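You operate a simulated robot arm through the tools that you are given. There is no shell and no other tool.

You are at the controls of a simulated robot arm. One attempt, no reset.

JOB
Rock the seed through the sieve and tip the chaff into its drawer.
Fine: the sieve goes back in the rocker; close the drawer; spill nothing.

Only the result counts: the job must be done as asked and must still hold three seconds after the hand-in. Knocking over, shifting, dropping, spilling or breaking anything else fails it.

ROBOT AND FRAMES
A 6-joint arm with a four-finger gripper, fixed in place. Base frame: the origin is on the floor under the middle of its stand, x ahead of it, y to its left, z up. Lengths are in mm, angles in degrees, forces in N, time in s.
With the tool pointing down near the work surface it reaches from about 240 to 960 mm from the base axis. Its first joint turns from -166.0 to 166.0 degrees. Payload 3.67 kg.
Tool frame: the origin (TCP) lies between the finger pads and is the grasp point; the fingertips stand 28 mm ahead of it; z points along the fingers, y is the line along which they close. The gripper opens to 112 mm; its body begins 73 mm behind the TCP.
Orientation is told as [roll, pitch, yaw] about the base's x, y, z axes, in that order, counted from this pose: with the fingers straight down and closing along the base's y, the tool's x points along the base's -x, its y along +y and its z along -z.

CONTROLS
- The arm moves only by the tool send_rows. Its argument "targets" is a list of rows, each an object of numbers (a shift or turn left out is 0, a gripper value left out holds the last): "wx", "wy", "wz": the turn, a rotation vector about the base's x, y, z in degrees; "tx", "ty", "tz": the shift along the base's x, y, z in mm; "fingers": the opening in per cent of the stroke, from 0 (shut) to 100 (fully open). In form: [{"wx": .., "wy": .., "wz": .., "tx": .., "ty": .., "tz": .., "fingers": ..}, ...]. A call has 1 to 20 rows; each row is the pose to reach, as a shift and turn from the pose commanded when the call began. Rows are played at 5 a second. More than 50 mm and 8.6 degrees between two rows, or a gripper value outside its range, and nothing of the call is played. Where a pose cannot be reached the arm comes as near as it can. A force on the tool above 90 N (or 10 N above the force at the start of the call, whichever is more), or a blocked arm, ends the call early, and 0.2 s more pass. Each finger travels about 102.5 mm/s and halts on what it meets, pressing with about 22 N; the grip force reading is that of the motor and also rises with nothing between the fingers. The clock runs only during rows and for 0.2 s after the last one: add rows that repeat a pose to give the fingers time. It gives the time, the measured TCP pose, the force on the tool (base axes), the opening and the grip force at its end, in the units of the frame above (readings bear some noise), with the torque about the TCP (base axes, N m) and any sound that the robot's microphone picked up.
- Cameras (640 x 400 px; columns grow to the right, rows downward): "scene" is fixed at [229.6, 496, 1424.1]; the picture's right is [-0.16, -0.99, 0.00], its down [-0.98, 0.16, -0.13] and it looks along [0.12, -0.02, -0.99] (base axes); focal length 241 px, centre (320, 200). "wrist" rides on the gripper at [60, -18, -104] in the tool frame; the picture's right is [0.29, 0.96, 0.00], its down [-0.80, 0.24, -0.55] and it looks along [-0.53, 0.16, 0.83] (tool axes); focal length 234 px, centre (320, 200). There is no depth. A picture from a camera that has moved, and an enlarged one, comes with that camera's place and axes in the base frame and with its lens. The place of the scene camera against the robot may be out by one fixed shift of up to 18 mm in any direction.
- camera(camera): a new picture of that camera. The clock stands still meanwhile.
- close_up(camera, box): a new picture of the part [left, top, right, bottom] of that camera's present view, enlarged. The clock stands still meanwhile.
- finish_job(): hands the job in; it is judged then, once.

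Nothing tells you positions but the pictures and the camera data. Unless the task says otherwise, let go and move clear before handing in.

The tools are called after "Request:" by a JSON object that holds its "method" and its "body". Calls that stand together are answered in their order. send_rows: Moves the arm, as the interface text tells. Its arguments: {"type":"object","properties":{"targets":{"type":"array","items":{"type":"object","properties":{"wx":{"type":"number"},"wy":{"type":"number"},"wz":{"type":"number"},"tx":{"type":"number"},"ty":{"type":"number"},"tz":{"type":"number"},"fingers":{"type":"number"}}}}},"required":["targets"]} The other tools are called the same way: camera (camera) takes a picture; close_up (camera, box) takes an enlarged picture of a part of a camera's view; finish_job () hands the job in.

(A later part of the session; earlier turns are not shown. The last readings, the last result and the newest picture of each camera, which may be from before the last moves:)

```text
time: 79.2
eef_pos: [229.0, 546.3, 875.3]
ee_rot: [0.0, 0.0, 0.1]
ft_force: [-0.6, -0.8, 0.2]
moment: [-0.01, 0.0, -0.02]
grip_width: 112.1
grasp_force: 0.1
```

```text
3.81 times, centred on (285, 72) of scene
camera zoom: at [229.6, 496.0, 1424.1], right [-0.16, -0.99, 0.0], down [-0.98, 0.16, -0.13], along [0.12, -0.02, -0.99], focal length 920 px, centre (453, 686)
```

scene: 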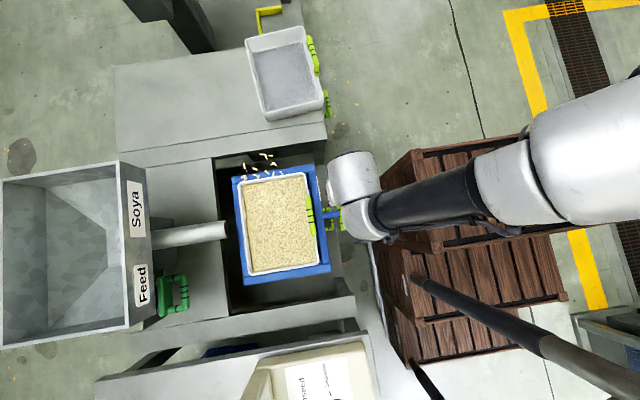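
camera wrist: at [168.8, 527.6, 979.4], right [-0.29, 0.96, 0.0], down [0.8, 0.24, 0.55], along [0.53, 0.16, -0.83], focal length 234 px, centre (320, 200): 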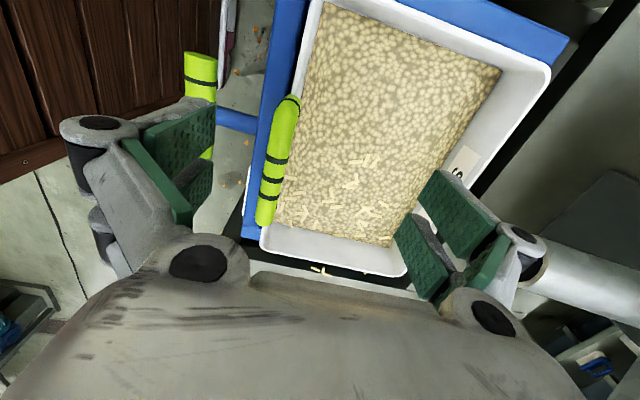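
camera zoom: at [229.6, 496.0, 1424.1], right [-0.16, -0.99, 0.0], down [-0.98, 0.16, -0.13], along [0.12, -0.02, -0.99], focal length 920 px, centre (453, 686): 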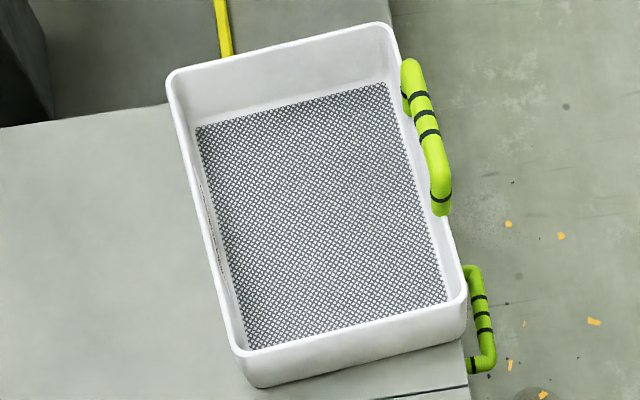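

The sieve floor is about 50 mm below the rim, so 5–15 mm of seed is probably left. I'll return to the bar and try a deeper press to find the lower stop, watching force and level.

Request:
{"method": "send_rows", "body": {"targets": [{"tx": 20, "ty": -30, "fingers": 50}, {"tx": 40, "ty": -60, "fingers": 10}, {"tx": 55, "ty": -90, "fingers": 0}, {"tx": 65, "ty": -119, "fingers": 0}, {"tx": 65, "ty": -119, "tz": -40}, {"tx": 65, "ty": -119, "tz": -80}, {"tx": 65, "ty": -119, "tz": -110}, {"tx": 65, "ty": -119, "tz": -120}, {"tx": 65, "ty": -119, "tz": -130}, {"tx": 65, "ty": -119, "tz": -140}, {"tx": 65, "ty": -119, "tz": -146}, {"tx": 65, "ty": -119, "tz": -150}]}}

Request:
{"method": "close_up", "body": {"camera": "scene", "box": [200, 130, 380, 300]}}

```text
time: 81.8
eef_pos: [293.2, 426.2, 724.9]
ee_rot: [0.0, 0.0, 0.0]
ft_force: [2.1, 3.2, 10.2]
moment: [0.07, 0.08, 0.05]
grip_width: 0.0
grasp_force: 35.6
heard: click
```

```text
2.35 times, centred on (290, 215) of scene
camera zoom: at [229.6, 496.0, 1424.1], right [-0.16, -0.99, 0.0], down [-0.98, 0.16, -0.13], along [0.12, -0.02, -0.99], focal length 568 px, centre (391, 165)
```

zoom: 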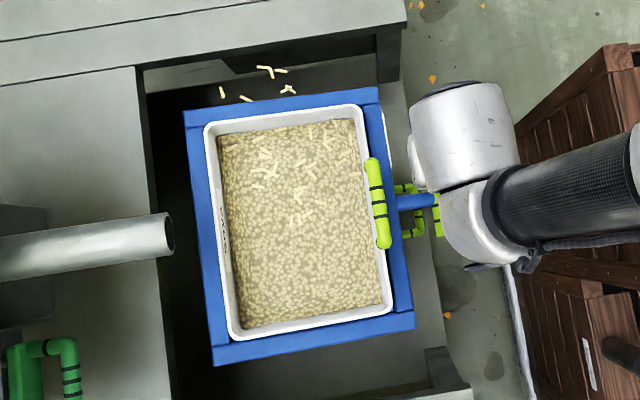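

Request:
{"method": "send_rows", "body": {"targets": [{"tz": 10}, {"tz": 20}, {"tz": 30}, {"tz": 42}, {"tz": 42}, {"tz": 42}, {"tz": 32}, {"tz": 22}, {"tz": 12}, {"tz": 2}, {"tz": 2}, {"tz": 12}, {"tz": 22}, {"tz": 32}, {"tz": 42}, {"tz": 42}]}}

Request:
{"method": "close_up", "body": {"camera": "scene", "box": [236, 170, 276, 200]}}

Request:
{"method": "close_up", "body": {"camera": "scene", "box": [240, 200, 280, 230]}}

```text
time: 85.2
eef_pos: [293.3, 425.1, 768.6]
ee_rot: [-0.1, 0.0, 0.0]
ft_force: [-0.1, 0.6, 0.3]
moment: [0.0, -0.02, 0.01]
grip_width: 0.0
grasp_force: 36.1
heard: click
```

```text
13.33 times, centred on (256, 185) of scene
camera zoom: at [229.6, 496.0, 1424.1], right [-0.16, -0.99, 0.0], down [-0.98, 0.16, -0.13], along [0.12, -0.02, -0.99], focal length 3219 px, centre (1173, 400)
```

zoom: 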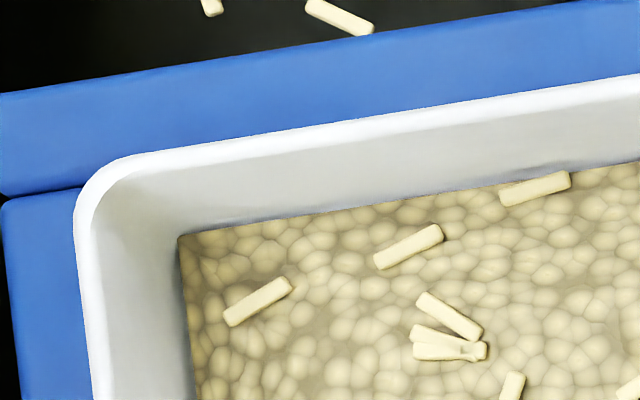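

```text
13.33 times, centred on (260, 215) of scene
camera zoom: at [229.6, 496.0, 1424.1], right [-0.16, -0.99, 0.0], down [-0.98, 0.16, -0.13], along [0.12, -0.02, -0.99], focal length 3219 px, centre (1120, 0)
```

zoom: 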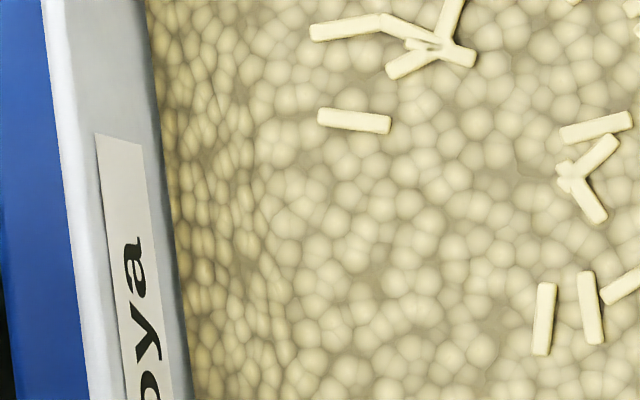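

The layer hasn't changed over many clicks, so the flow looks saturated. I'll compare the seed in the bin with what remains in the sieve at high zoom to judge whether the remainder is chaff or seed.

Request:
{"method": "camera", "body": {"camera": "wrist"}}

Request:
{"method": "close_up", "body": {"camera": "wrist", "box": [370, 5, 430, 45]}}

Request:
{"method": "close_up", "body": {"camera": "wrist", "box": [520, 170, 620, 240]}}

```text
taken
camera wrist: at [232.3, 407.2, 872.1], right [-0.29, 0.96, 0.0], down [0.8, 0.24, 0.55], along [0.53, 0.16, -0.83], focal length 234 px, centre (320, 200)
```

wrist: 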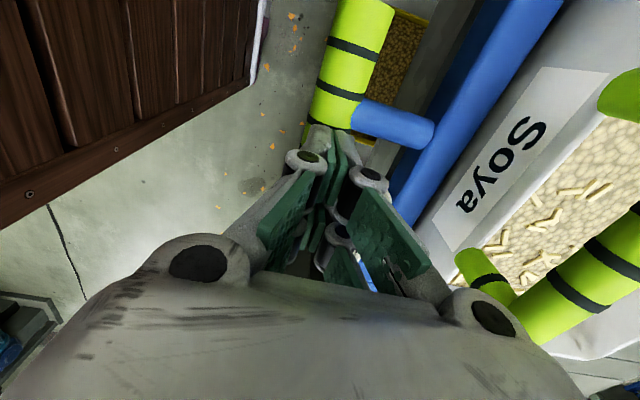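

```text
10.00 times, centred on (400, 25) of wrist
camera zoom: at [232.3, 407.2, 872.1], right [-0.29, 0.96, 0.0], down [0.8, 0.24, 0.55], along [0.53, 0.16, -0.83], focal length 2342 px, centre (-480, 1950)
```

zoom: 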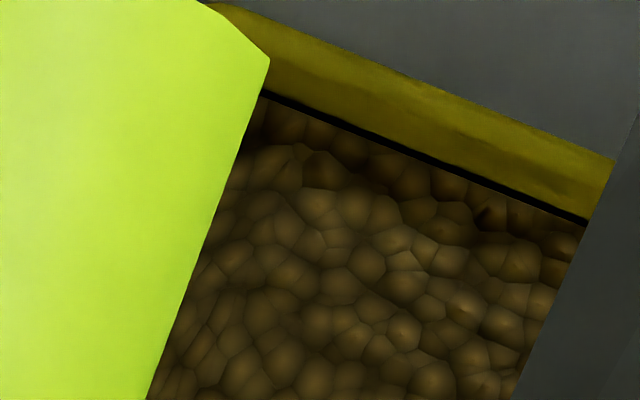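

```text
5.71 times, centred on (570, 205) of wrist
camera zoom: at [232.3, 407.2, 872.1], right [-0.29, 0.96, 0.0], down [0.8, 0.24, 0.55], along [0.53, 0.16, -0.83], focal length 1338 px, centre (-1109, 171)
```

zoom: 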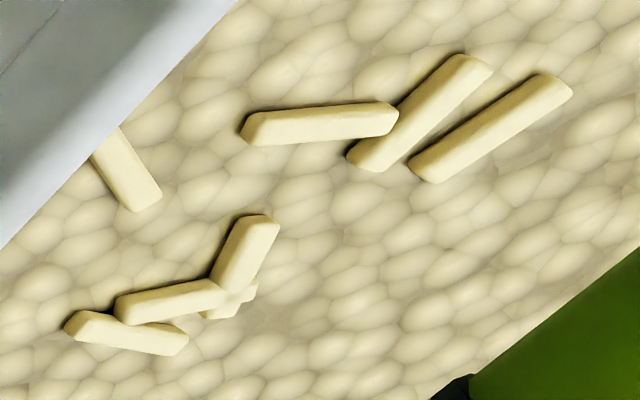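

The bin's seed is golden-brown, while what remains in the sieve is uniformly pale straw coloured, the same as the stick-like chaff, and it no longer changes with strokes. I take the sieving as done and will survey the chaff drawer next.

Request:
{"method": "send_rows", "body": {"targets": [{"tz": 40}, {"tz": 80, "tx": 10}, {"tz": 90, "tx": 40, "ty": -10, "wz": 8, "fingers": 40}, {"tz": 90, "tx": 75, "ty": -25, "wz": 16, "fingers": 80}, {"tz": 90, "tx": 110, "ty": -40, "wz": 24, "fingers": 100}, {"tz": 90, "tx": 145, "ty": -55, "wz": 32}, {"tz": 90, "tx": 180, "ty": -70, "wz": 40}, {"tz": 90, "tx": 215, "ty": -85, "wz": 48}, {"tz": 90, "tx": 250, "ty": -95, "wz": 56}, {"tz": 90, "tx": 285, "ty": -105, "wz": 64}, {"tz": 80, "tx": 320, "ty": -115, "wz": 72}, {"tz": 70, "tx": 355, "ty": -125, "wz": 80}, {"tz": 55, "tx": 385, "ty": -130, "wz": 88}, {"tz": 40, "tx": 397, "ty": -130, "wz": 90}]}}

Request:
{"method": "camera", "body": {"camera": "wrist"}}

Request:
{"method": "close_up", "body": {"camera": "scene", "box": [200, 130, 380, 300]}}

```text
time: 88.2
eef_pos: [688.1, 294.1, 808.3]
ee_rot: [0.0, 0.1, 90.1]
ft_force: [-0.5, 1.2, -0.1]
moment: [0.02, -0.02, 0.02]
grip_width: 111.8
grasp_force: 0.1
```

```text
taken
camera wrist: at [705.8, 233.8, 911.4], right [-0.96, -0.29, 0.0], down [-0.24, 0.8, 0.55], along [-0.16, 0.53, -0.83], focal length 234 px, centre (320, 200)
```

wrist: 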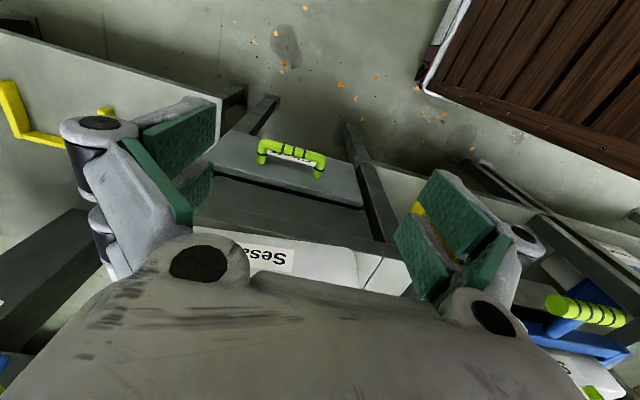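

```text
2.35 times, centred on (290, 215) of scene
camera zoom: at [229.6, 496.0, 1424.1], right [-0.16, -0.99, 0.0], down [-0.98, 0.16, -0.13], along [0.12, -0.02, -0.99], focal length 568 px, centre (391, 165)
```

zoom: 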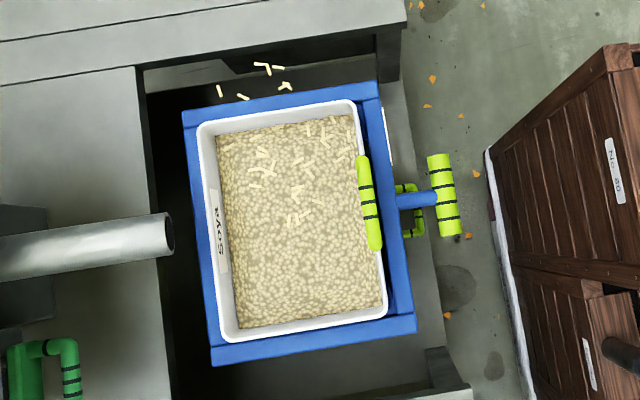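

The rocker rests normally. Now I'll zoom on the chaff drawer handle and the bench around it.

Request:
{"method": "close_up", "body": {"camera": "wrist", "box": [190, 80, 420, 260]}}

Request:
{"method": "send_rows", "body": {"targets": [{"tx": -30, "wx": 5}, {"tx": -60, "wx": 10}, {"tx": -90, "wx": 15}, {"tx": -110, "wx": 20}, {"tx": -110, "wx": 20}]}}

Request:
{"method": "camera", "body": {"camera": "wrist"}}

Request:
{"method": "close_up", "body": {"camera": "wrist", "box": [120, 30, 350, 210]}}

```text
2.22 times, centred on (305, 170) of wrist
camera zoom: at [705.8, 233.8, 911.4], right [-0.96, -0.29, 0.0], down [-0.24, 0.8, 0.55], along [-0.16, 0.53, -0.83], focal length 520 px, centre (353, 267)
```

zoom: 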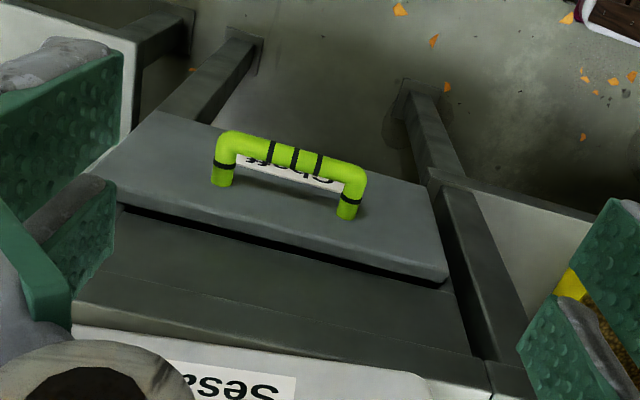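

```text
time: 89.3
eef_pos: [579.8, 293.7, 804.5]
ee_rot: [0.1, -20.0, 90.0]
ft_force: [0.6, 0.0, 0.3]
moment: [0.02, -0.04, -0.02]
grip_width: 111.9
grasp_force: 0.1
```

```text
taken
camera wrist: at [597.5, 202.7, 882.3], right [-0.96, -0.27, -0.1], down [-0.24, 0.56, 0.79], along [-0.16, 0.78, -0.6], focal length 234 px, centre (320, 200)
```

wrist: 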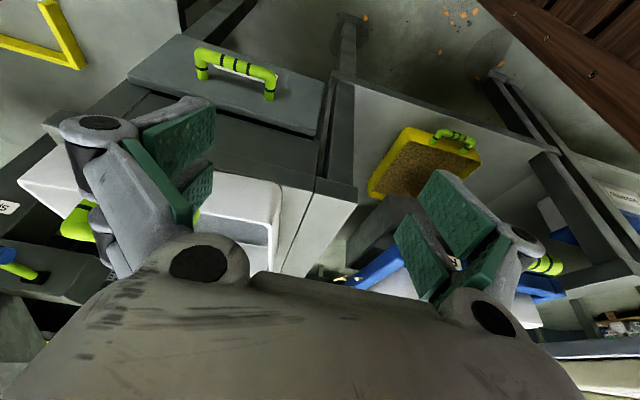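

```text
2.22 times, centred on (235, 120) of wrist
camera zoom: at [597.5, 202.7, 882.3], right [-0.96, -0.27, -0.1], down [-0.24, 0.56, 0.79], along [-0.16, 0.78, -0.6], focal length 520 px, centre (509, 378)
```

zoom: 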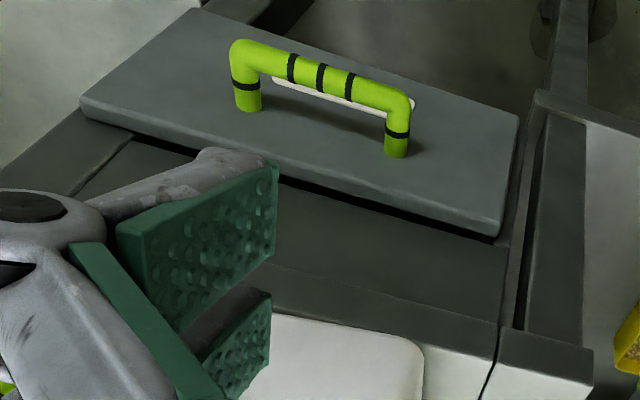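

Two views agree: the drawer bar is centred at (705, 387, 545) about 37 mm off the panel, and the bench's front edge is at y≈422 right above it. I'll approach tilted about 40° so the gripper clears the bench edge, reorienting in free space first.

Request:
{"method": "send_rows", "body": {"targets": [{"wx": -7, "tx": 20, "ty": -10}, {"wx": -14, "tx": 45, "ty": -20}, {"wx": -20, "tx": 70, "ty": -30}]}}

Request:
{"method": "send_rows", "body": {"targets": [{"wz": -8, "tx": 5, "ty": -2, "fingers": 80}, {"wz": -16, "tx": 10, "ty": -5, "fingers": 60}, {"wz": -24, "tx": 15, "ty": -8, "fingers": 40}, {"wz": -32, "tx": 20, "ty": -10, "fingers": 30}, {"wz": -40, "tx": 25, "ty": -10}, {"wz": -48, "tx": 30, "ty": -10}, {"wz": -56, "tx": 35, "ty": -10}, {"wz": -64, "tx": 40, "ty": -10}, {"wz": -72, "tx": 45, "ty": -10}, {"wz": -80, "tx": 50, "ty": -10}, {"wz": -88, "tx": 55, "ty": -10}, {"wz": -90, "tx": 56, "ty": -10}]}}

Request:
{"method": "send_rows", "body": {"targets": [{"wx": 8, "tz": -20}, {"wx": 16, "tz": -40}, {"wx": 24, "tz": -60}, {"wx": 32, "tz": -80}, {"wx": 40, "tz": -100}, {"wx": 40, "tz": -120}]}}

Request:
{"method": "camera", "body": {"camera": "wrist"}}

```text
time: 90.2
eef_pos: [651.0, 266.3, 805.8]
ee_rot: [0.0, 0.2, 90.0]
ft_force: [-0.3, 0.1, -0.1]
moment: [-0.02, -0.02, -0.03]
grip_width: 111.9
grasp_force: 0.1
```

```text
time: 92.8
eef_pos: [707.1, 255.3, 807.9]
ee_rot: [0.0, 0.1, 0.0]
ft_force: [0.9, 0.8, -0.2]
moment: [-0.02, 0.01, 0.02]
grip_width: 33.6
grasp_force: 0.0
```

```text
time: 94.2
eef_pos: [705.5, 254.1, 686.5]
ee_rot: [40.1, 0.0, 0.0]
ft_force: [0.1, 0.2, -0.3]
moment: [0.01, 0.0, 0.0]
grip_width: 33.5
grasp_force: 0.2
```

```text
taken
camera wrist: at [645.7, 173.4, 754.2], right [-0.29, 0.73, 0.62], down [0.8, -0.17, 0.58], along [0.53, 0.66, -0.53], focal length 234 px, centre (320, 200)
```

wrist: 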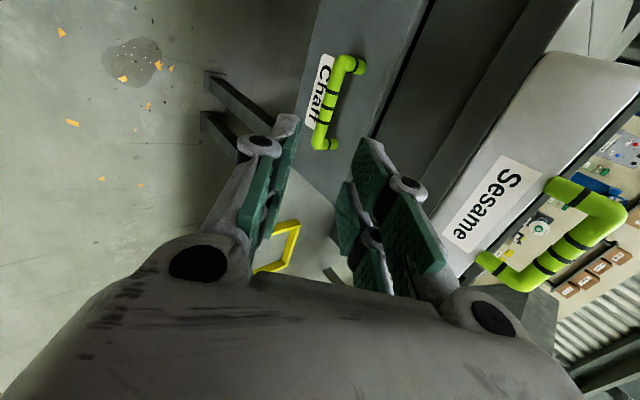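

The bar checks out at about (702, 387, 547). I'll advance to a standoff along the tool axis, then around the bar.

Request:
{"method": "send_rows", "body": {"targets": [{"ty": 25, "tz": -25}, {"ty": 50, "tz": -50}, {"ty": 74, "tz": -71}]}}

Request:
{"method": "camera", "body": {"camera": "wrist"}}

```text
time: 95.0
eef_pos: [709.2, 329.8, 613.6]
ee_rot: [39.9, 0.0, 0.1]
ft_force: [0.2, -0.2, 0.2]
moment: [0.03, -0.01, -0.02]
grip_width: 33.6
grasp_force: 0.0
```

```text
taken
camera wrist: at [648.5, 248.8, 682.4], right [-0.29, 0.73, 0.62], down [0.8, -0.17, 0.58], along [0.53, 0.66, -0.53], focal length 234 px, centre (320, 200)
```

wrist: 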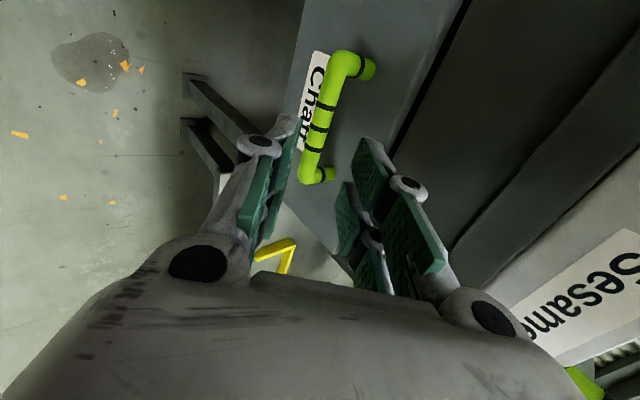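

The bar lies on the tool axis about 87 mm ahead. I'll advance 65 mm along the axis.

Request:
{"method": "send_rows", "body": {"targets": [{"tx": -5, "ty": 14, "tz": -16}, {"tx": -5, "ty": 24, "tz": -27}, {"tx": -5, "ty": 34, "tz": -38.5}, {"tx": -5, "ty": 43, "tz": -48.8}]}}

Request:
{"method": "camera", "body": {"camera": "wrist"}}

```text
time: 96.0
eef_pos: [700.2, 372.0, 567.7]
ee_rot: [40.0, -0.1, 0.0]
ft_force: [0.0, -0.2, 0.2]
moment: [0.04, 0.04, -0.01]
grip_width: 33.5
grasp_force: 0.1
```

```text
taken
camera wrist: at [640.3, 290.6, 635.6], right [-0.29, 0.73, 0.62], down [0.8, -0.17, 0.58], along [0.53, 0.66, -0.53], focal length 234 px, centre (320, 200)
```

wrist: 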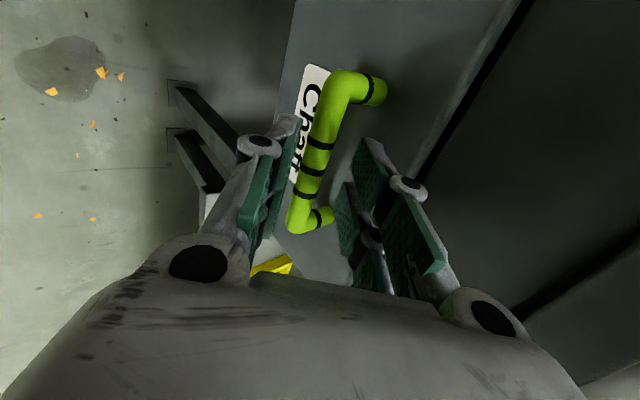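

The bar lies between the finger tips, slightly off centre. I'll nudge a few mm and close.

Request:
{"method": "send_rows", "body": {"targets": [{"ty": -0.5, "tz": -5}, {"ty": -0.5, "tz": -5}, {"ty": -0.5, "tz": -5, "fingers": 20}, {"ty": -0.5, "tz": -5, "fingers": 10}, {"ty": -0.5, "tz": -5, "fingers": 5}, {"ty": -0.5, "tz": -5, "fingers": 5}]}}

Request:
{"method": "camera", "body": {"camera": "wrist"}}

```text
time: 97.3
eef_pos: [702.1, 369.1, 565.5]
ee_rot: [40.0, -0.2, -0.1]
ft_force: [-2.3, -37.8, 48.1]
moment: [0.06, 0.8, 0.51]
grip_width: 6.0
grasp_force: 0.1
```

```text
taken
camera wrist: at [641.0, 287.7, 632.9], right [-0.29, 0.73, 0.62], down [0.79, -0.17, 0.58], along [0.53, 0.66, -0.53], focal length 234 px, centre (320, 200)
```

wrist: 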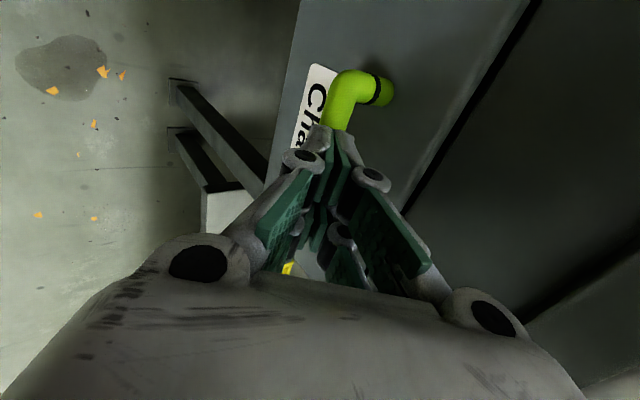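

The fingers closed just short of the bar, so the tips slid off it. I'll open, back out, steepen the approach to 60° so I can insert deeper without touching the panel, and re-check.

Request:
{"method": "send_rows", "body": {"targets": [{"ty": -4, "tz": 5}, {"ty": -8, "tz": 9, "fingers": 30}, {"ty": -18, "tz": 20, "fingers": 30}, {"ty": -30, "tz": 34, "fingers": 28}]}}

Request:
{"method": "send_rows", "body": {"targets": [{"wx": 7, "ty": 0, "tz": -8}, {"wx": 14, "ty": -3, "tz": -15}, {"wx": 20, "ty": -5, "tz": -22}, {"wx": 20, "ty": -5, "tz": -22}]}}

Request:
{"method": "camera", "body": {"camera": "wrist"}}

```text
time: 98.3
eef_pos: [700.9, 341.5, 595.4]
ee_rot: [40.0, 0.0, 0.1]
ft_force: [0.5, -0.3, 0.1]
moment: [-0.01, -0.02, 0.0]
grip_width: 31.6
grasp_force: 0.1
```

```text
time: 99.3
eef_pos: [699.0, 335.1, 572.8]
ee_rot: [60.1, 0.0, 0.0]
ft_force: [-0.3, 0.6, -0.4]
moment: [0.01, 0.02, 0.02]
grip_width: 31.6
grasp_force: 0.1
```

```text
taken
camera wrist: at [639.0, 236.6, 610.5], right [-0.29, 0.48, 0.83], down [0.8, -0.36, 0.48], along [0.53, 0.8, -0.28], focal length 234 px, centre (320, 200)
```

wrist: 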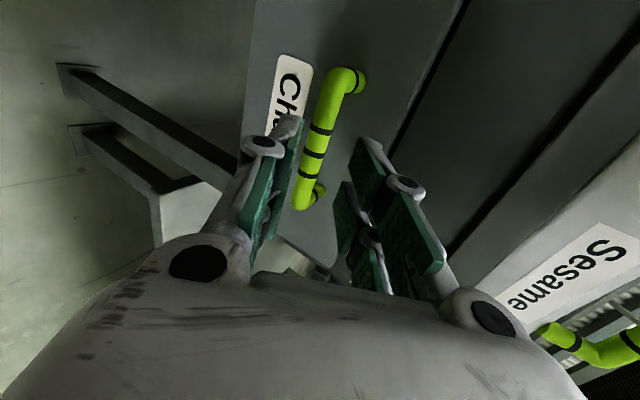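

The bar is at (705, 387, 542) and lies on the tool axis. I'll advance about 48 mm.

Request:
{"method": "send_rows", "body": {"targets": [{"tx": 2, "ty": 14, "tz": -8}, {"tx": 4, "ty": 26, "tz": -15}, {"tx": 5, "ty": 36, "tz": -21}, {"tx": 5, "ty": 41.5, "tz": -24.8}, {"tx": 5, "ty": 41.5, "tz": -24.8}]}}

Request:
{"method": "camera", "body": {"camera": "wrist"}}

```text
time: 100.5
eef_pos: [705.1, 376.7, 548.8]
ee_rot: [60.1, -0.1, -0.1]
ft_force: [-0.4, -0.2, 0.1]
moment: [-0.03, 0.04, 0.01]
grip_width: 31.2
grasp_force: 0.0
```

```text
taken
camera wrist: at [644.9, 278.3, 585.4], right [-0.29, 0.48, 0.83], down [0.8, -0.36, 0.49], along [0.53, 0.8, -0.28], focal length 234 px, centre (320, 200)
```

wrist: 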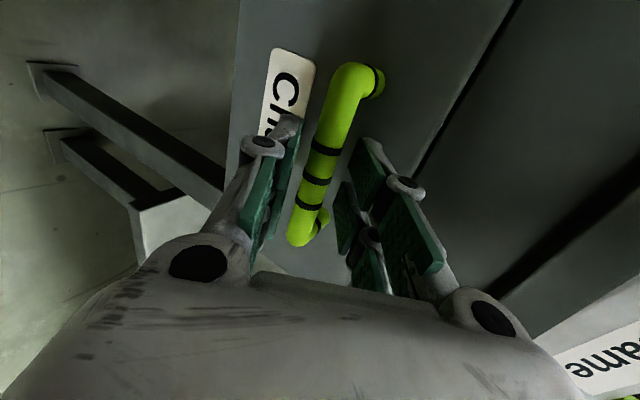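

The bar now sits about 20 mm inside the fingertips. Closing.

Request:
{"method": "send_rows", "body": {"targets": [{"fingers": 20}, {"fingers": 12}, {"fingers": 8}, {"fingers": 8}]}}

Request:
{"method": "camera", "body": {"camera": "wrist"}}

```text
time: 101.5
eef_pos: [704.7, 377.7, 548.3]
ee_rot: [59.9, -0.1, 0.0]
ft_force: [1.5, -4.6, -19.3]
moment: [-0.31, -0.48, -0.65]
grip_width: 15.5
grasp_force: 45.3
```

```text
taken
camera wrist: at [644.7, 277.6, 584.5], right [-0.29, 0.48, 0.83], down [0.8, -0.36, 0.48], along [0.53, 0.8, -0.28], focal length 234 px, centre (320, 200)
```

wrist: 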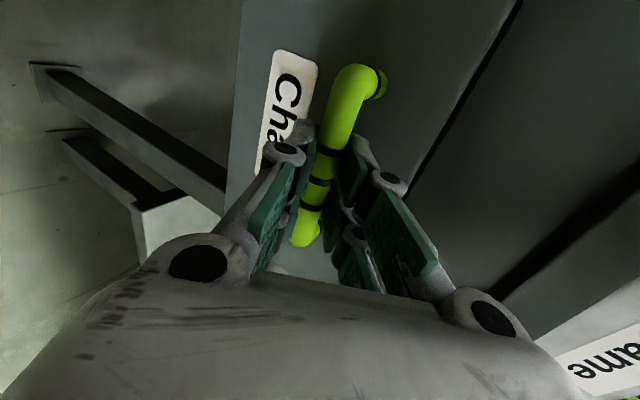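

The handle is gripped (15.5 mm). I'll pull −y gently first.

Request:
{"method": "send_rows", "body": {"targets": [{"tz": -2}, {"tz": -2.5, "ty": -4}, {"tz": -2.5, "ty": -8}, {"tz": -2.5, "ty": -12}]}}

```text
time: 102.5
eef_pos: [705.4, 366.6, 547.3]
ee_rot: [60.1, -0.1, 0.0]
ft_force: [-2.3, 2.8, 7.9]
moment: [0.2, 0.44, 0.03]
grip_width: 15.4
grasp_force: 44.8
```

Request:
{"method": "send_rows", "body": {"targets": [{"tz": 1, "ty": -8}, {"tz": 1, "ty": -16}, {"tz": 1, "ty": -24}, {"tz": 1, "ty": -32}, {"tz": 1, "ty": -40}]}}

Request:
{"method": "camera", "body": {"camera": "wrist"}}

Request:
{"method": "close_up", "body": {"camera": "scene", "box": [210, 0, 420, 150]}}

```text
time: 103.8
eef_pos: [706.1, 326.2, 547.2]
ee_rot: [60.2, 0.0, 0.0]
ft_force: [-5.8, 1.9, 19.7]
moment: [0.25, 0.18, -0.52]
grip_width: 15.2
grasp_force: 45.0
```

```text
taken
camera wrist: at [644.7, 227.4, 583.8], right [-0.29, 0.48, 0.83], down [0.8, -0.36, 0.49], along [0.53, 0.8, -0.28], focal length 234 px, centre (320, 200)
```

wrist: 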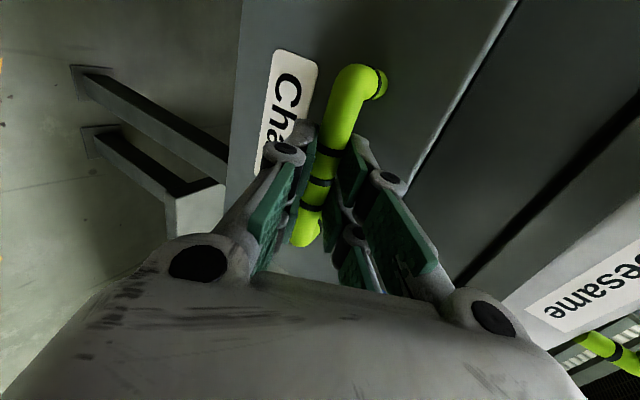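

```text
2.67 times, centred on (315, 75) of scene
camera zoom: at [229.6, 496.0, 1424.1], right [-0.16, -0.99, 0.0], down [-0.98, 0.16, -0.13], along [0.12, -0.02, -0.99], focal length 644 px, centre (333, 533)
```

zoom: 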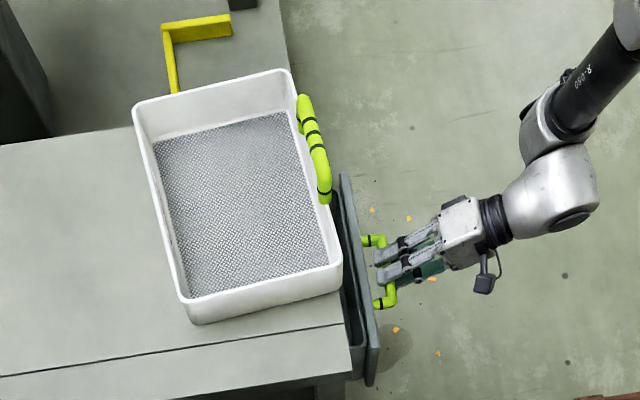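

The drawer is sliding out smoothly (about 50 mm so far). I'll keep pulling and watch for the end stop.

Request:
{"method": "send_rows", "body": {"targets": [{"tz": 1.5, "ty": -10}, {"tz": 2, "ty": -20}, {"tz": 2, "ty": -30}, {"tz": 2, "ty": -40}, {"tz": 2, "ty": -50}, {"tz": 2, "ty": -60}, {"tz": 2, "ty": -70}]}}

Request:
{"method": "close_up", "body": {"camera": "scene", "box": [210, 0, 420, 150]}}

```text
time: 105.3
eef_pos: [706.0, 255.7, 547.7]
ee_rot: [59.7, 0.1, 0.0]
ft_force: [11.1, 1.3, -39.1]
moment: [-0.46, -0.65, -0.93]
grip_width: 15.5
grasp_force: 45.4
```

```text
2.67 times, centred on (315, 75) of scene
camera zoom: at [229.6, 496.0, 1424.1], right [-0.16, -0.99, 0.0], down [-0.98, 0.16, -0.13], along [0.12, -0.02, -0.99], focal length 644 px, centre (333, 533)
```

zoom: 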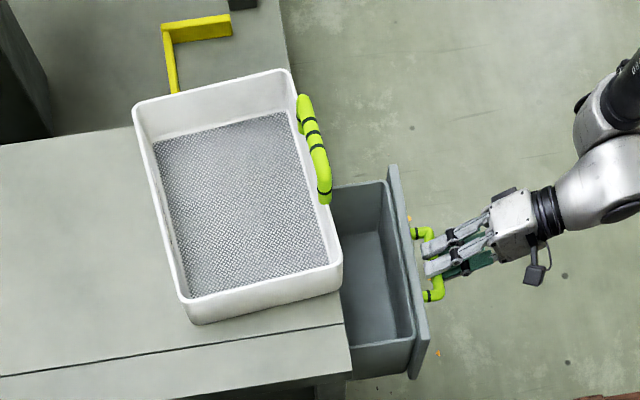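

The drawer is opening well (about 122 mm). I'll ease the vertical load and pull further.

Request:
{"method": "send_rows", "body": {"targets": [{"tz": -1.3, "ty": -8}, {"tz": -1.3, "ty": -18}, {"tz": -1.3, "ty": -28}, {"tz": -1.3, "ty": -38}, {"tz": -1.3, "ty": -48}]}}

Request:
{"method": "close_up", "body": {"camera": "scene", "box": [210, 0, 420, 150]}}

```text
time: 106.5
eef_pos: [704.7, 208.1, 548.0]
ee_rot: [60.3, -0.1, 0.0]
ft_force: [-9.7, 1.3, -4.4]
moment: [0.02, 1.07, 1.14]
grip_width: 15.4
grasp_force: 45.3
```

```text
2.67 times, centred on (315, 75) of scene
camera zoom: at [229.6, 496.0, 1424.1], right [-0.16, -0.99, 0.0], down [-0.98, 0.16, -0.13], along [0.12, -0.02, -0.99], focal length 644 px, centre (333, 533)
```

zoom: 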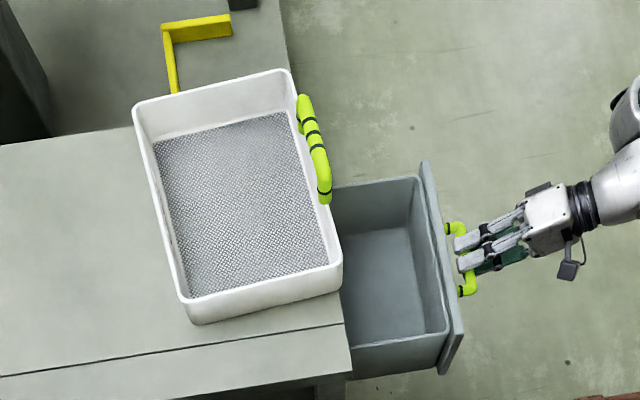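

Request:
{"method": "send_rows", "body": {"targets": [{"ty": -8}, {"ty": -16}, {"ty": -24}, {"ty": -32}, {"ty": -40}]}}

Request:
{"method": "close_up", "body": {"camera": "scene", "box": [210, 0, 420, 150]}}

```text
time: 107.8
eef_pos: [705.9, 169.6, 548.0]
ee_rot: [60.0, -0.1, 0.0]
ft_force: [-14.5, 1.6, -11.0]
moment: [-0.15, 0.64, 0.8]
grip_width: 15.2
grasp_force: 45.0
```

```text
2.67 times, centred on (315, 75) of scene
camera zoom: at [229.6, 496.0, 1424.1], right [-0.16, -0.99, 0.0], down [-0.98, 0.16, -0.13], along [0.12, -0.02, -0.99], focal length 644 px, centre (333, 533)
```

zoom: 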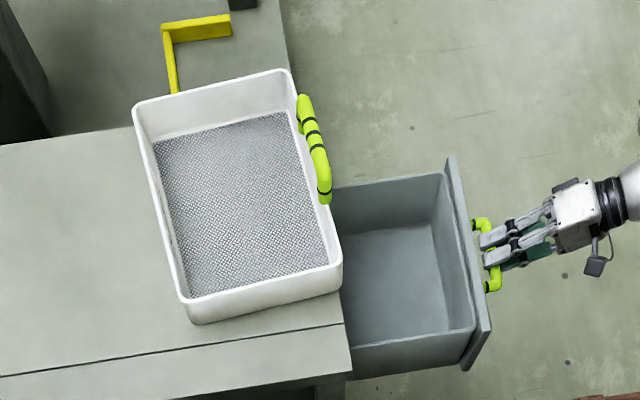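

Request:
{"method": "send_rows", "body": {"targets": [{"ty": -8}, {"ty": -16}, {"ty": -24}, {"ty": -32}]}}

Request:
{"method": "close_up", "body": {"camera": "scene", "box": [210, 0, 420, 150]}}

```text
time: 108.8
eef_pos: [704.4, 137.4, 548.5]
ee_rot: [59.8, 0.0, 0.0]
ft_force: [-7.0, 0.3, -48.7]
moment: [-0.55, -0.43, -0.3]
grip_width: 15.3
grasp_force: 45.6
```

```text
2.67 times, centred on (315, 75) of scene
camera zoom: at [229.6, 496.0, 1424.1], right [-0.16, -0.99, 0.0], down [-0.98, 0.16, -0.13], along [0.12, -0.02, -0.99], focal length 644 px, centre (333, 533)
```

zoom: 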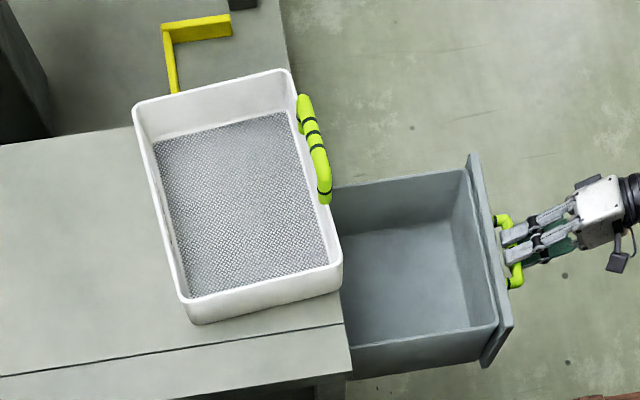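

The drawer is open 240 mm. I'll relieve the load, release and back away.

Request:
{"method": "send_rows", "body": {"targets": [{"tz": -2}, {"tz": -3, "fingers": 20}, {"tz": -3, "fingers": 30}, {"tz": -3, "fingers": 32}]}}

Request:
{"method": "send_rows", "body": {"targets": [{"ty": -15, "tz": 9}, {"ty": -32, "tz": 20}, {"ty": -45, "tz": 45}, {"ty": -50, "tz": 90}, {"ty": -50, "tz": 135}, {"ty": -50, "tz": 180}, {"ty": -40, "tz": 220}]}}

Request:
{"method": "close_up", "body": {"camera": "scene", "box": [210, 0, 420, 150]}}

Request:
{"method": "camera", "body": {"camera": "wrist"}}

```text
time: 109.8
eef_pos: [704.7, 137.5, 546.3]
ee_rot: [60.1, -0.1, 0.0]
ft_force: [0.1, -1.1, 0.2]
moment: [0.0, -0.01, -0.01]
grip_width: 35.6
grasp_force: 0.1
```

```text
time: 111.3
eef_pos: [706.8, 95.8, 765.9]
ee_rot: [60.1, 0.0, 0.0]
ft_force: [-0.2, 0.4, -0.6]
moment: [0.02, -0.03, 0.02]
grip_width: 36.1
grasp_force: 0.2
```

```text
2.67 times, centred on (315, 75) of scene
camera zoom: at [229.6, 496.0, 1424.1], right [-0.16, -0.99, 0.0], down [-0.98, 0.16, -0.13], along [0.12, -0.02, -0.99], focal length 644 px, centre (333, 533)
```

zoom: 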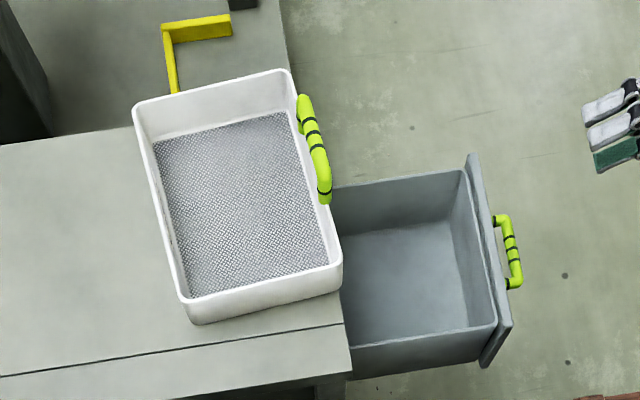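

```text
taken
camera wrist: at [646.0, -2.8, 802.8], right [-0.29, 0.48, 0.83], down [0.8, -0.36, 0.48], along [0.53, 0.8, -0.28], focal length 234 px, centre (320, 200)
```

wrist: 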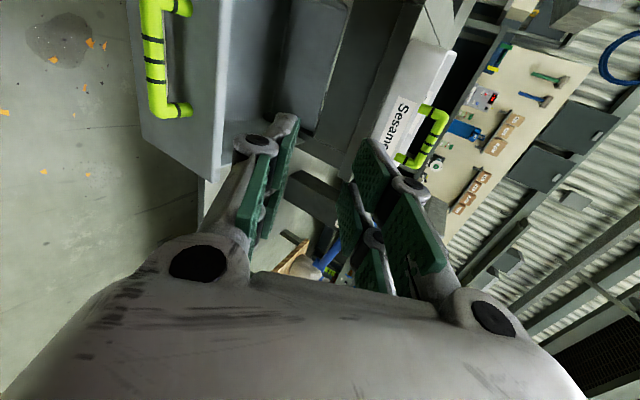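

The chaff drawer is open and holding at about X 585–808, y 214–422. Now I'll go to the Soya sieve's handle (bar ≈ (256, 519, 814)), untilting on the way.

Request:
{"method": "send_rows", "body": {"targets": [{"wx": -7.5, "tx": -10, "ty": 20, "tz": 20}, {"wx": -15, "tx": -25, "ty": 45, "tz": 40}, {"wx": -22.5, "tx": -45, "ty": 75, "tz": 65}, {"wx": -30, "tx": -70, "ty": 105, "tz": 90}, {"wx": -37.5, "tx": -95, "ty": 130, "tz": 115}, {"wx": -45, "tx": -120, "ty": 155, "tz": 135}, {"wx": -52.5, "tx": -150, "ty": 185, "tz": 145}, {"wx": -60, "tx": -180, "ty": 215, "tz": 150}, {"wx": -60, "tx": -215, "ty": 245, "tz": 150}, {"wx": -60, "tx": -250, "ty": 275, "tz": 150}, {"wx": -60, "tx": -285, "ty": 305, "tz": 150}, {"wx": -60, "tx": -320, "ty": 335, "tz": 150}, {"wx": -60, "tx": -355, "ty": 365, "tz": 150}, {"wx": -60, "tx": -390, "ty": 395, "tz": 145}, {"wx": -60, "tx": -420, "ty": 415, "tz": 140}, {"wx": -60, "tx": -450.5, "ty": 423.7, "tz": 134, "fingers": 45}, {"wx": -60, "tx": -450.5, "ty": 423.7, "tz": 134, "fingers": 45}]}}

Request:
{"method": "camera", "body": {"camera": "wrist"}}

```text
time: 115.0
eef_pos: [259.4, 519.4, 896.6]
ee_rot: [0.0, 0.0, 0.1]
ft_force: [0.2, 0.3, -0.3]
moment: [0.01, 0.0, 0.02]
grip_width: 50.4
grasp_force: 0.0
```

```text
taken
camera wrist: at [198.6, 500.6, 1001.2], right [-0.29, 0.96, 0.0], down [0.8, 0.24, 0.55], along [0.53, 0.16, -0.83], focal length 234 px, centre (320, 200)
```

wrist: 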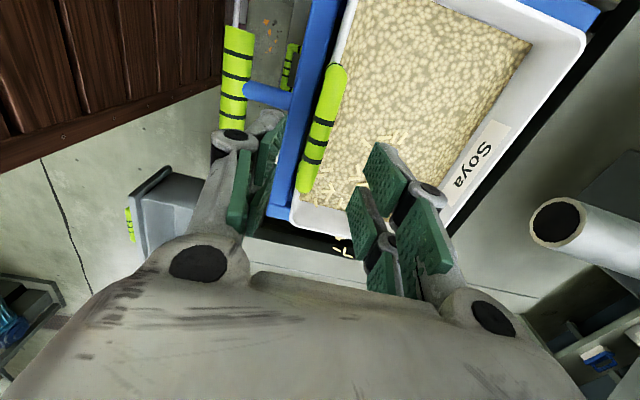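

The handle bar's midpoint triangulates to about (262, 518, 817), almost exactly under me. I'll descend with the fingers straddling the bar and front wall.

Request:
{"method": "send_rows", "body": {"targets": [{"tx": 2, "ty": -1.2, "tz": -25}, {"tx": 2, "ty": -1.2, "tz": -50}, {"tx": 2, "ty": -1.2, "tz": -70}, {"tx": 2, "ty": -1.2, "tz": -84}, {"tx": 2, "ty": -1.2, "tz": -94}]}}

Request:
{"method": "camera", "body": {"camera": "wrist"}}

```text
time: 116.2
eef_pos: [258.2, 517.7, 804.4]
ee_rot: [0.0, 0.1, 0.0]
ft_force: [-0.4, 0.1, -0.6]
moment: [0.0, -0.02, -0.02]
grip_width: 50.3
grasp_force: 0.0
```

```text
taken
camera wrist: at [198.1, 499.8, 909.4], right [-0.29, 0.96, 0.0], down [0.8, 0.24, 0.55], along [0.53, 0.16, -0.83], focal length 234 px, centre (320, 200)
```

wrist: 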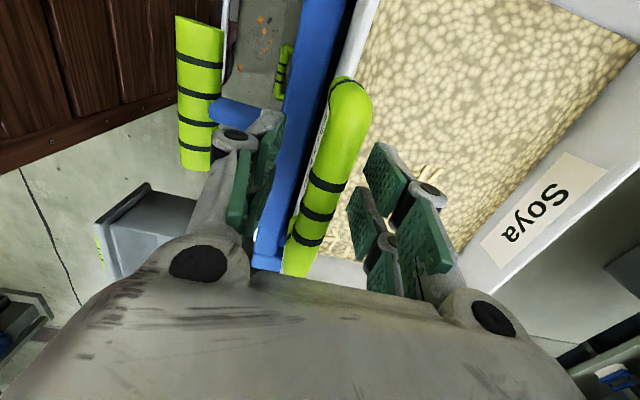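

Good alignment. I'll go 4 mm deeper so the tips overlap the rim, then close on the bar.

Request:
{"method": "send_rows", "body": {"targets": [{"tx": 2, "tz": -4}, {"tx": 2, "tz": -4, "fingers": 35}, {"tx": 2, "tz": -4, "fingers": 22}, {"tx": 2, "tz": -4, "fingers": 10}, {"tx": 2, "tz": -4, "fingers": 8}, {"tx": 2, "tz": -4, "fingers": 8}]}}

Request:
{"method": "camera", "body": {"camera": "wrist"}}

```text
time: 117.5
eef_pos: [258.9, 518.9, 801.1]
ee_rot: [0.0, -0.1, 0.0]
ft_force: [-0.7, -0.5, -0.2]
moment: [-0.1, 0.02, -0.01]
grip_width: 14.6
grasp_force: 21.6
```

```text
taken
camera wrist: at [199.5, 500.5, 905.6], right [-0.29, 0.96, 0.0], down [0.8, 0.24, 0.55], along [0.53, 0.16, -0.83], focal length 234 px, centre (320, 200)
```

wrist: 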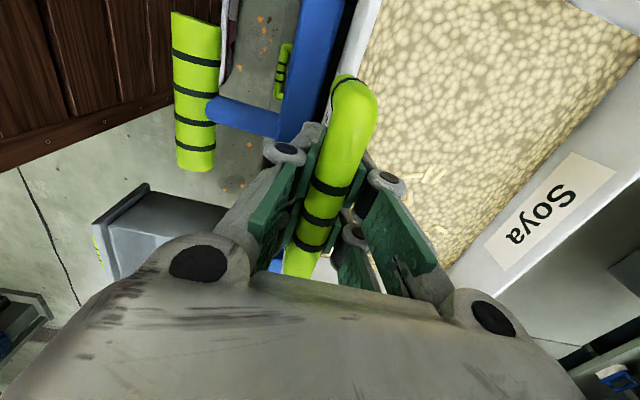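

Request:
{"method": "send_rows", "body": {"targets": [{"fingers": 2}, {"fingers": 0}, {"fingers": 0}, {"fingers": 0}]}}

```text
time: 118.5
eef_pos: [259.8, 517.4, 802.3]
ee_rot: [0.0, 0.1, 0.1]
ft_force: [-0.4, 0.6, 0.1]
moment: [-0.1, -0.02, 0.0]
grip_width: 14.6
grasp_force: 21.8
```

The grip reads 14.6 mm on the bar. I'll lift a few mm and check the weight and whether the sieve stays level.

Request:
{"method": "send_rows", "body": {"targets": [{"tz": 2}, {"tz": 4}, {"tz": 7}, {"tz": 10}, {"tz": 10}]}}

Request:
{"method": "close_up", "body": {"camera": "scene", "box": [200, 130, 380, 300]}}

Request:
{"method": "camera", "body": {"camera": "wrist"}}

```text
time: 119.8
eef_pos: [259.3, 519.0, 811.9]
ee_rot: [0.0, 0.0, 0.1]
ft_force: [-0.1, 0.7, -2.9]
moment: [-0.18, -0.03, 0.02]
grip_width: 14.2
grasp_force: 22.0
```

```text
2.35 times, centred on (290, 215) of scene
camera zoom: at [229.6, 496.0, 1424.1], right [-0.16, -0.99, 0.0], down [-0.98, 0.16, -0.13], along [0.12, -0.02, -0.99], focal length 568 px, centre (391, 165)
```

zoom: 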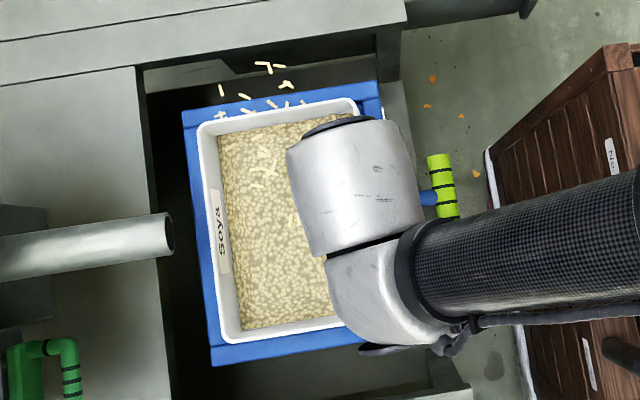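

```text
taken
camera wrist: at [199.0, 500.6, 915.6], right [-0.29, 0.96, 0.0], down [0.8, 0.24, 0.55], along [0.53, 0.16, -0.83], focal length 234 px, centre (320, 200)
```

wrist: 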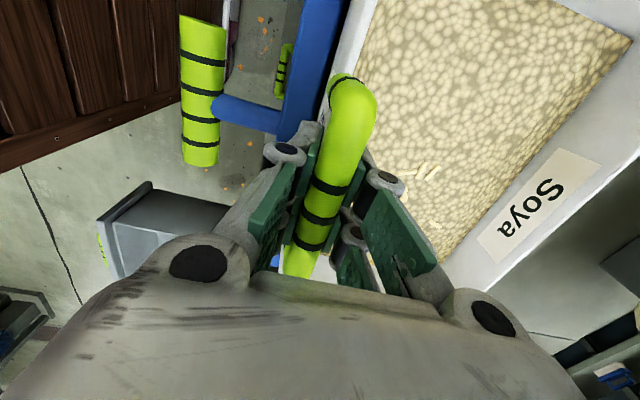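

The hand carries about 3 N. The far side seems to lag, so it may be drooping or still resting on the frame. I'll lift a bit further and compare.

Request:
{"method": "send_rows", "body": {"targets": [{"tz": 3}, {"tz": 6}, {"tz": 10}, {"tz": 10}]}}

Request:
{"method": "camera", "body": {"camera": "wrist"}}

Request:
{"method": "close_up", "body": {"camera": "scene", "box": [200, 130, 380, 300]}}

```text
time: 120.8
eef_pos: [260.6, 519.5, 823.4]
ee_rot: [0.0, 0.0, -0.1]
ft_force: [0.2, 0.7, -3.3]
moment: [-0.21, 0.01, 0.01]
grip_width: 14.1
grasp_force: 21.8
```

```text
taken
camera wrist: at [199.3, 501.6, 926.5], right [-0.29, 0.96, 0.0], down [0.8, 0.24, 0.55], along [0.53, 0.16, -0.83], focal length 234 px, centre (320, 200)
```

wrist: 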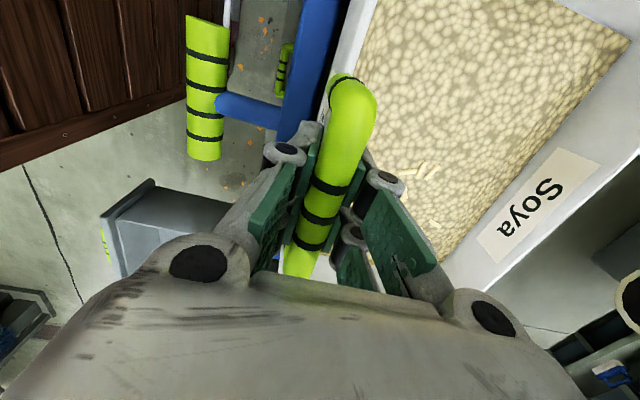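

```text
2.35 times, centred on (290, 215) of scene
camera zoom: at [229.6, 496.0, 1424.1], right [-0.16, -0.99, 0.0], down [-0.98, 0.16, -0.13], along [0.12, -0.02, -0.99], focal length 568 px, centre (391, 165)
```

zoom: 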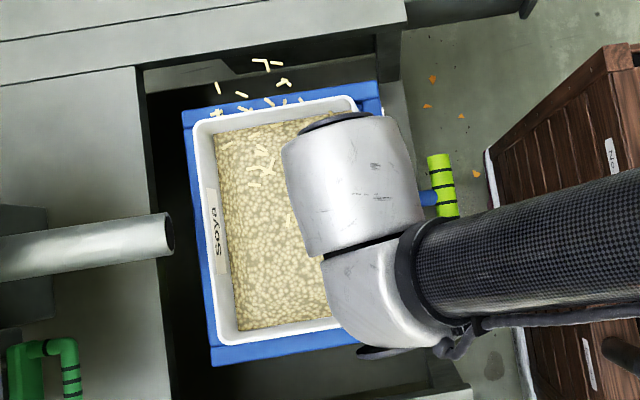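

The sieve now follows the hand rigidly (3.3 N, about 2.5° droop). I'll clear the frame with a modest lift below the feed pipe, draw it out in −y, then rise and carry it toward the drawer.

Request:
{"method": "send_rows", "body": {"targets": [{"tz": 8}, {"tz": 16}, {"tz": 24}, {"tz": 30}, {"tz": 34, "ty": -8}, {"tz": 36, "ty": -22}, {"tz": 38, "ty": -40}, {"tz": 40, "ty": -60}, {"tz": 44, "ty": -80}, {"tz": 52, "ty": -100}, {"tz": 62, "ty": -118}, {"tz": 74, "ty": -130}, {"tz": 86, "ty": -138}, {"tz": 98, "ty": -144}]}}

Request:
{"method": "camera", "body": {"camera": "wrist"}}

Request:
{"method": "camera", "body": {"camera": "scene"}}

```text
time: 123.8
eef_pos: [259.3, 374.0, 921.0]
ee_rot: [0.0, -0.1, -0.1]
ft_force: [-0.4, 0.2, -1.7]
moment: [-0.22, 0.01, -0.01]
grip_width: 14.0
grasp_force: 22.1
```

```text
taken
camera wrist: at [198.5, 356.2, 1024.9], right [-0.29, 0.96, 0.0], down [0.8, 0.24, 0.55], along [0.53, 0.16, -0.83], focal length 234 px, centre (320, 200)
```

wrist: 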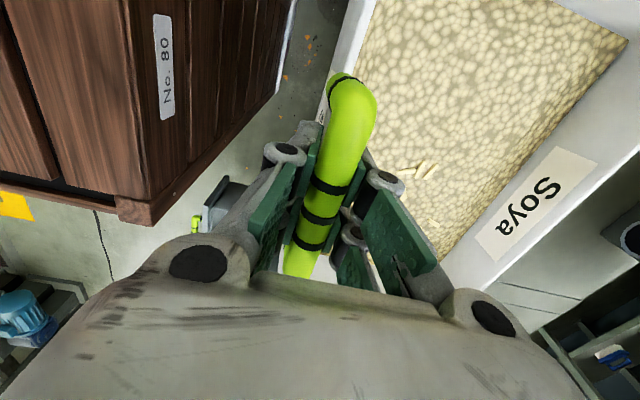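

```text
taken
```

scene: 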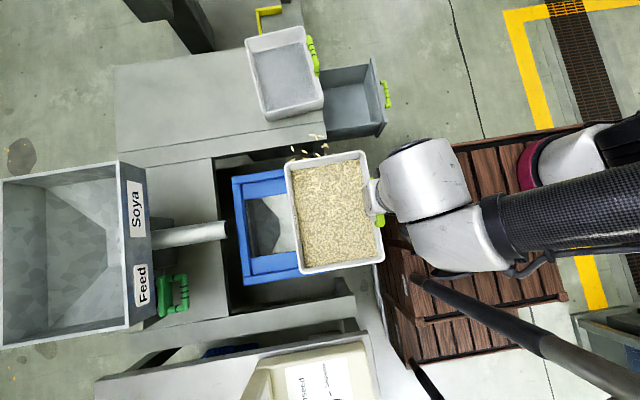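

The sieve carries level. Before committing, I'll take a high zoom of its contents from the scene camera.

Request:
{"method": "close_up", "body": {"camera": "scene", "box": [280, 145, 390, 280]}}

Request:
{"method": "close_up", "body": {"camera": "scene", "box": [295, 155, 335, 182]}}

Request:
{"method": "close_up", "body": {"camera": "scene", "box": [225, 165, 305, 290]}}

```text
2.96 times, centred on (335, 212) of scene
camera zoom: at [229.6, 496.0, 1424.1], right [-0.16, -0.99, 0.0], down [-0.98, 0.16, -0.13], along [0.12, -0.02, -0.99], focal length 715 px, centre (276, 163)
```

zoom: 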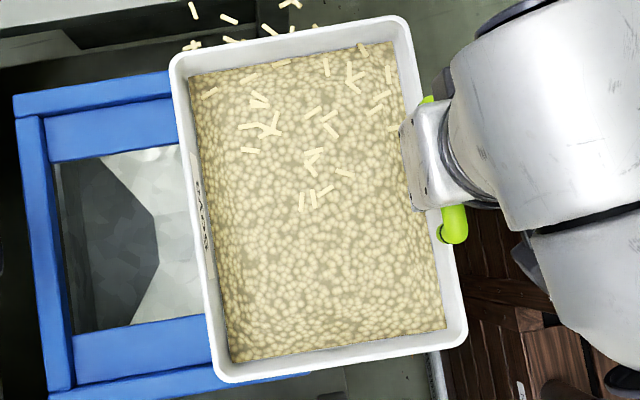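

```text
14.81 times, centred on (315, 168) of scene
camera zoom: at [229.6, 496.0, 1424.1], right [-0.16, -0.99, 0.0], down [-0.98, 0.16, -0.13], along [0.12, -0.02, -0.99], focal length 3576 px, centre (394, 667)
```

zoom: 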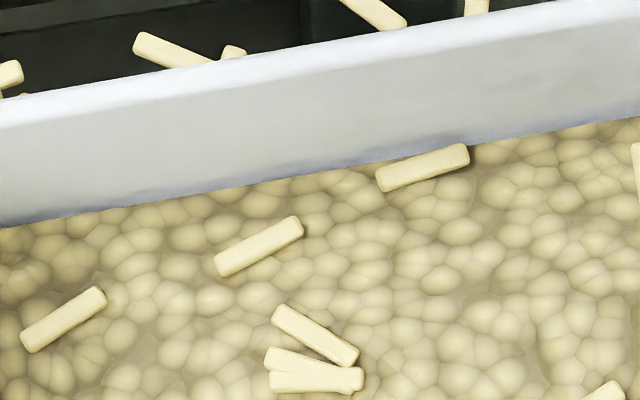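

```text
3.20 times, centred on (265, 228) of scene
camera zoom: at [229.6, 496.0, 1424.1], right [-0.16, -0.99, 0.0], down [-0.98, 0.16, -0.13], along [0.12, -0.02, -0.99], focal length 772 px, centre (496, 112)
```

zoom: 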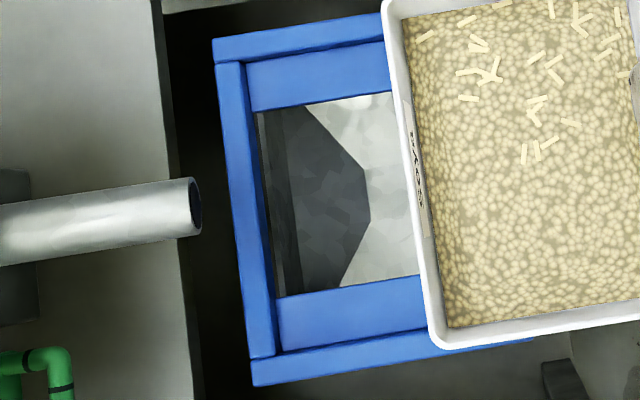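

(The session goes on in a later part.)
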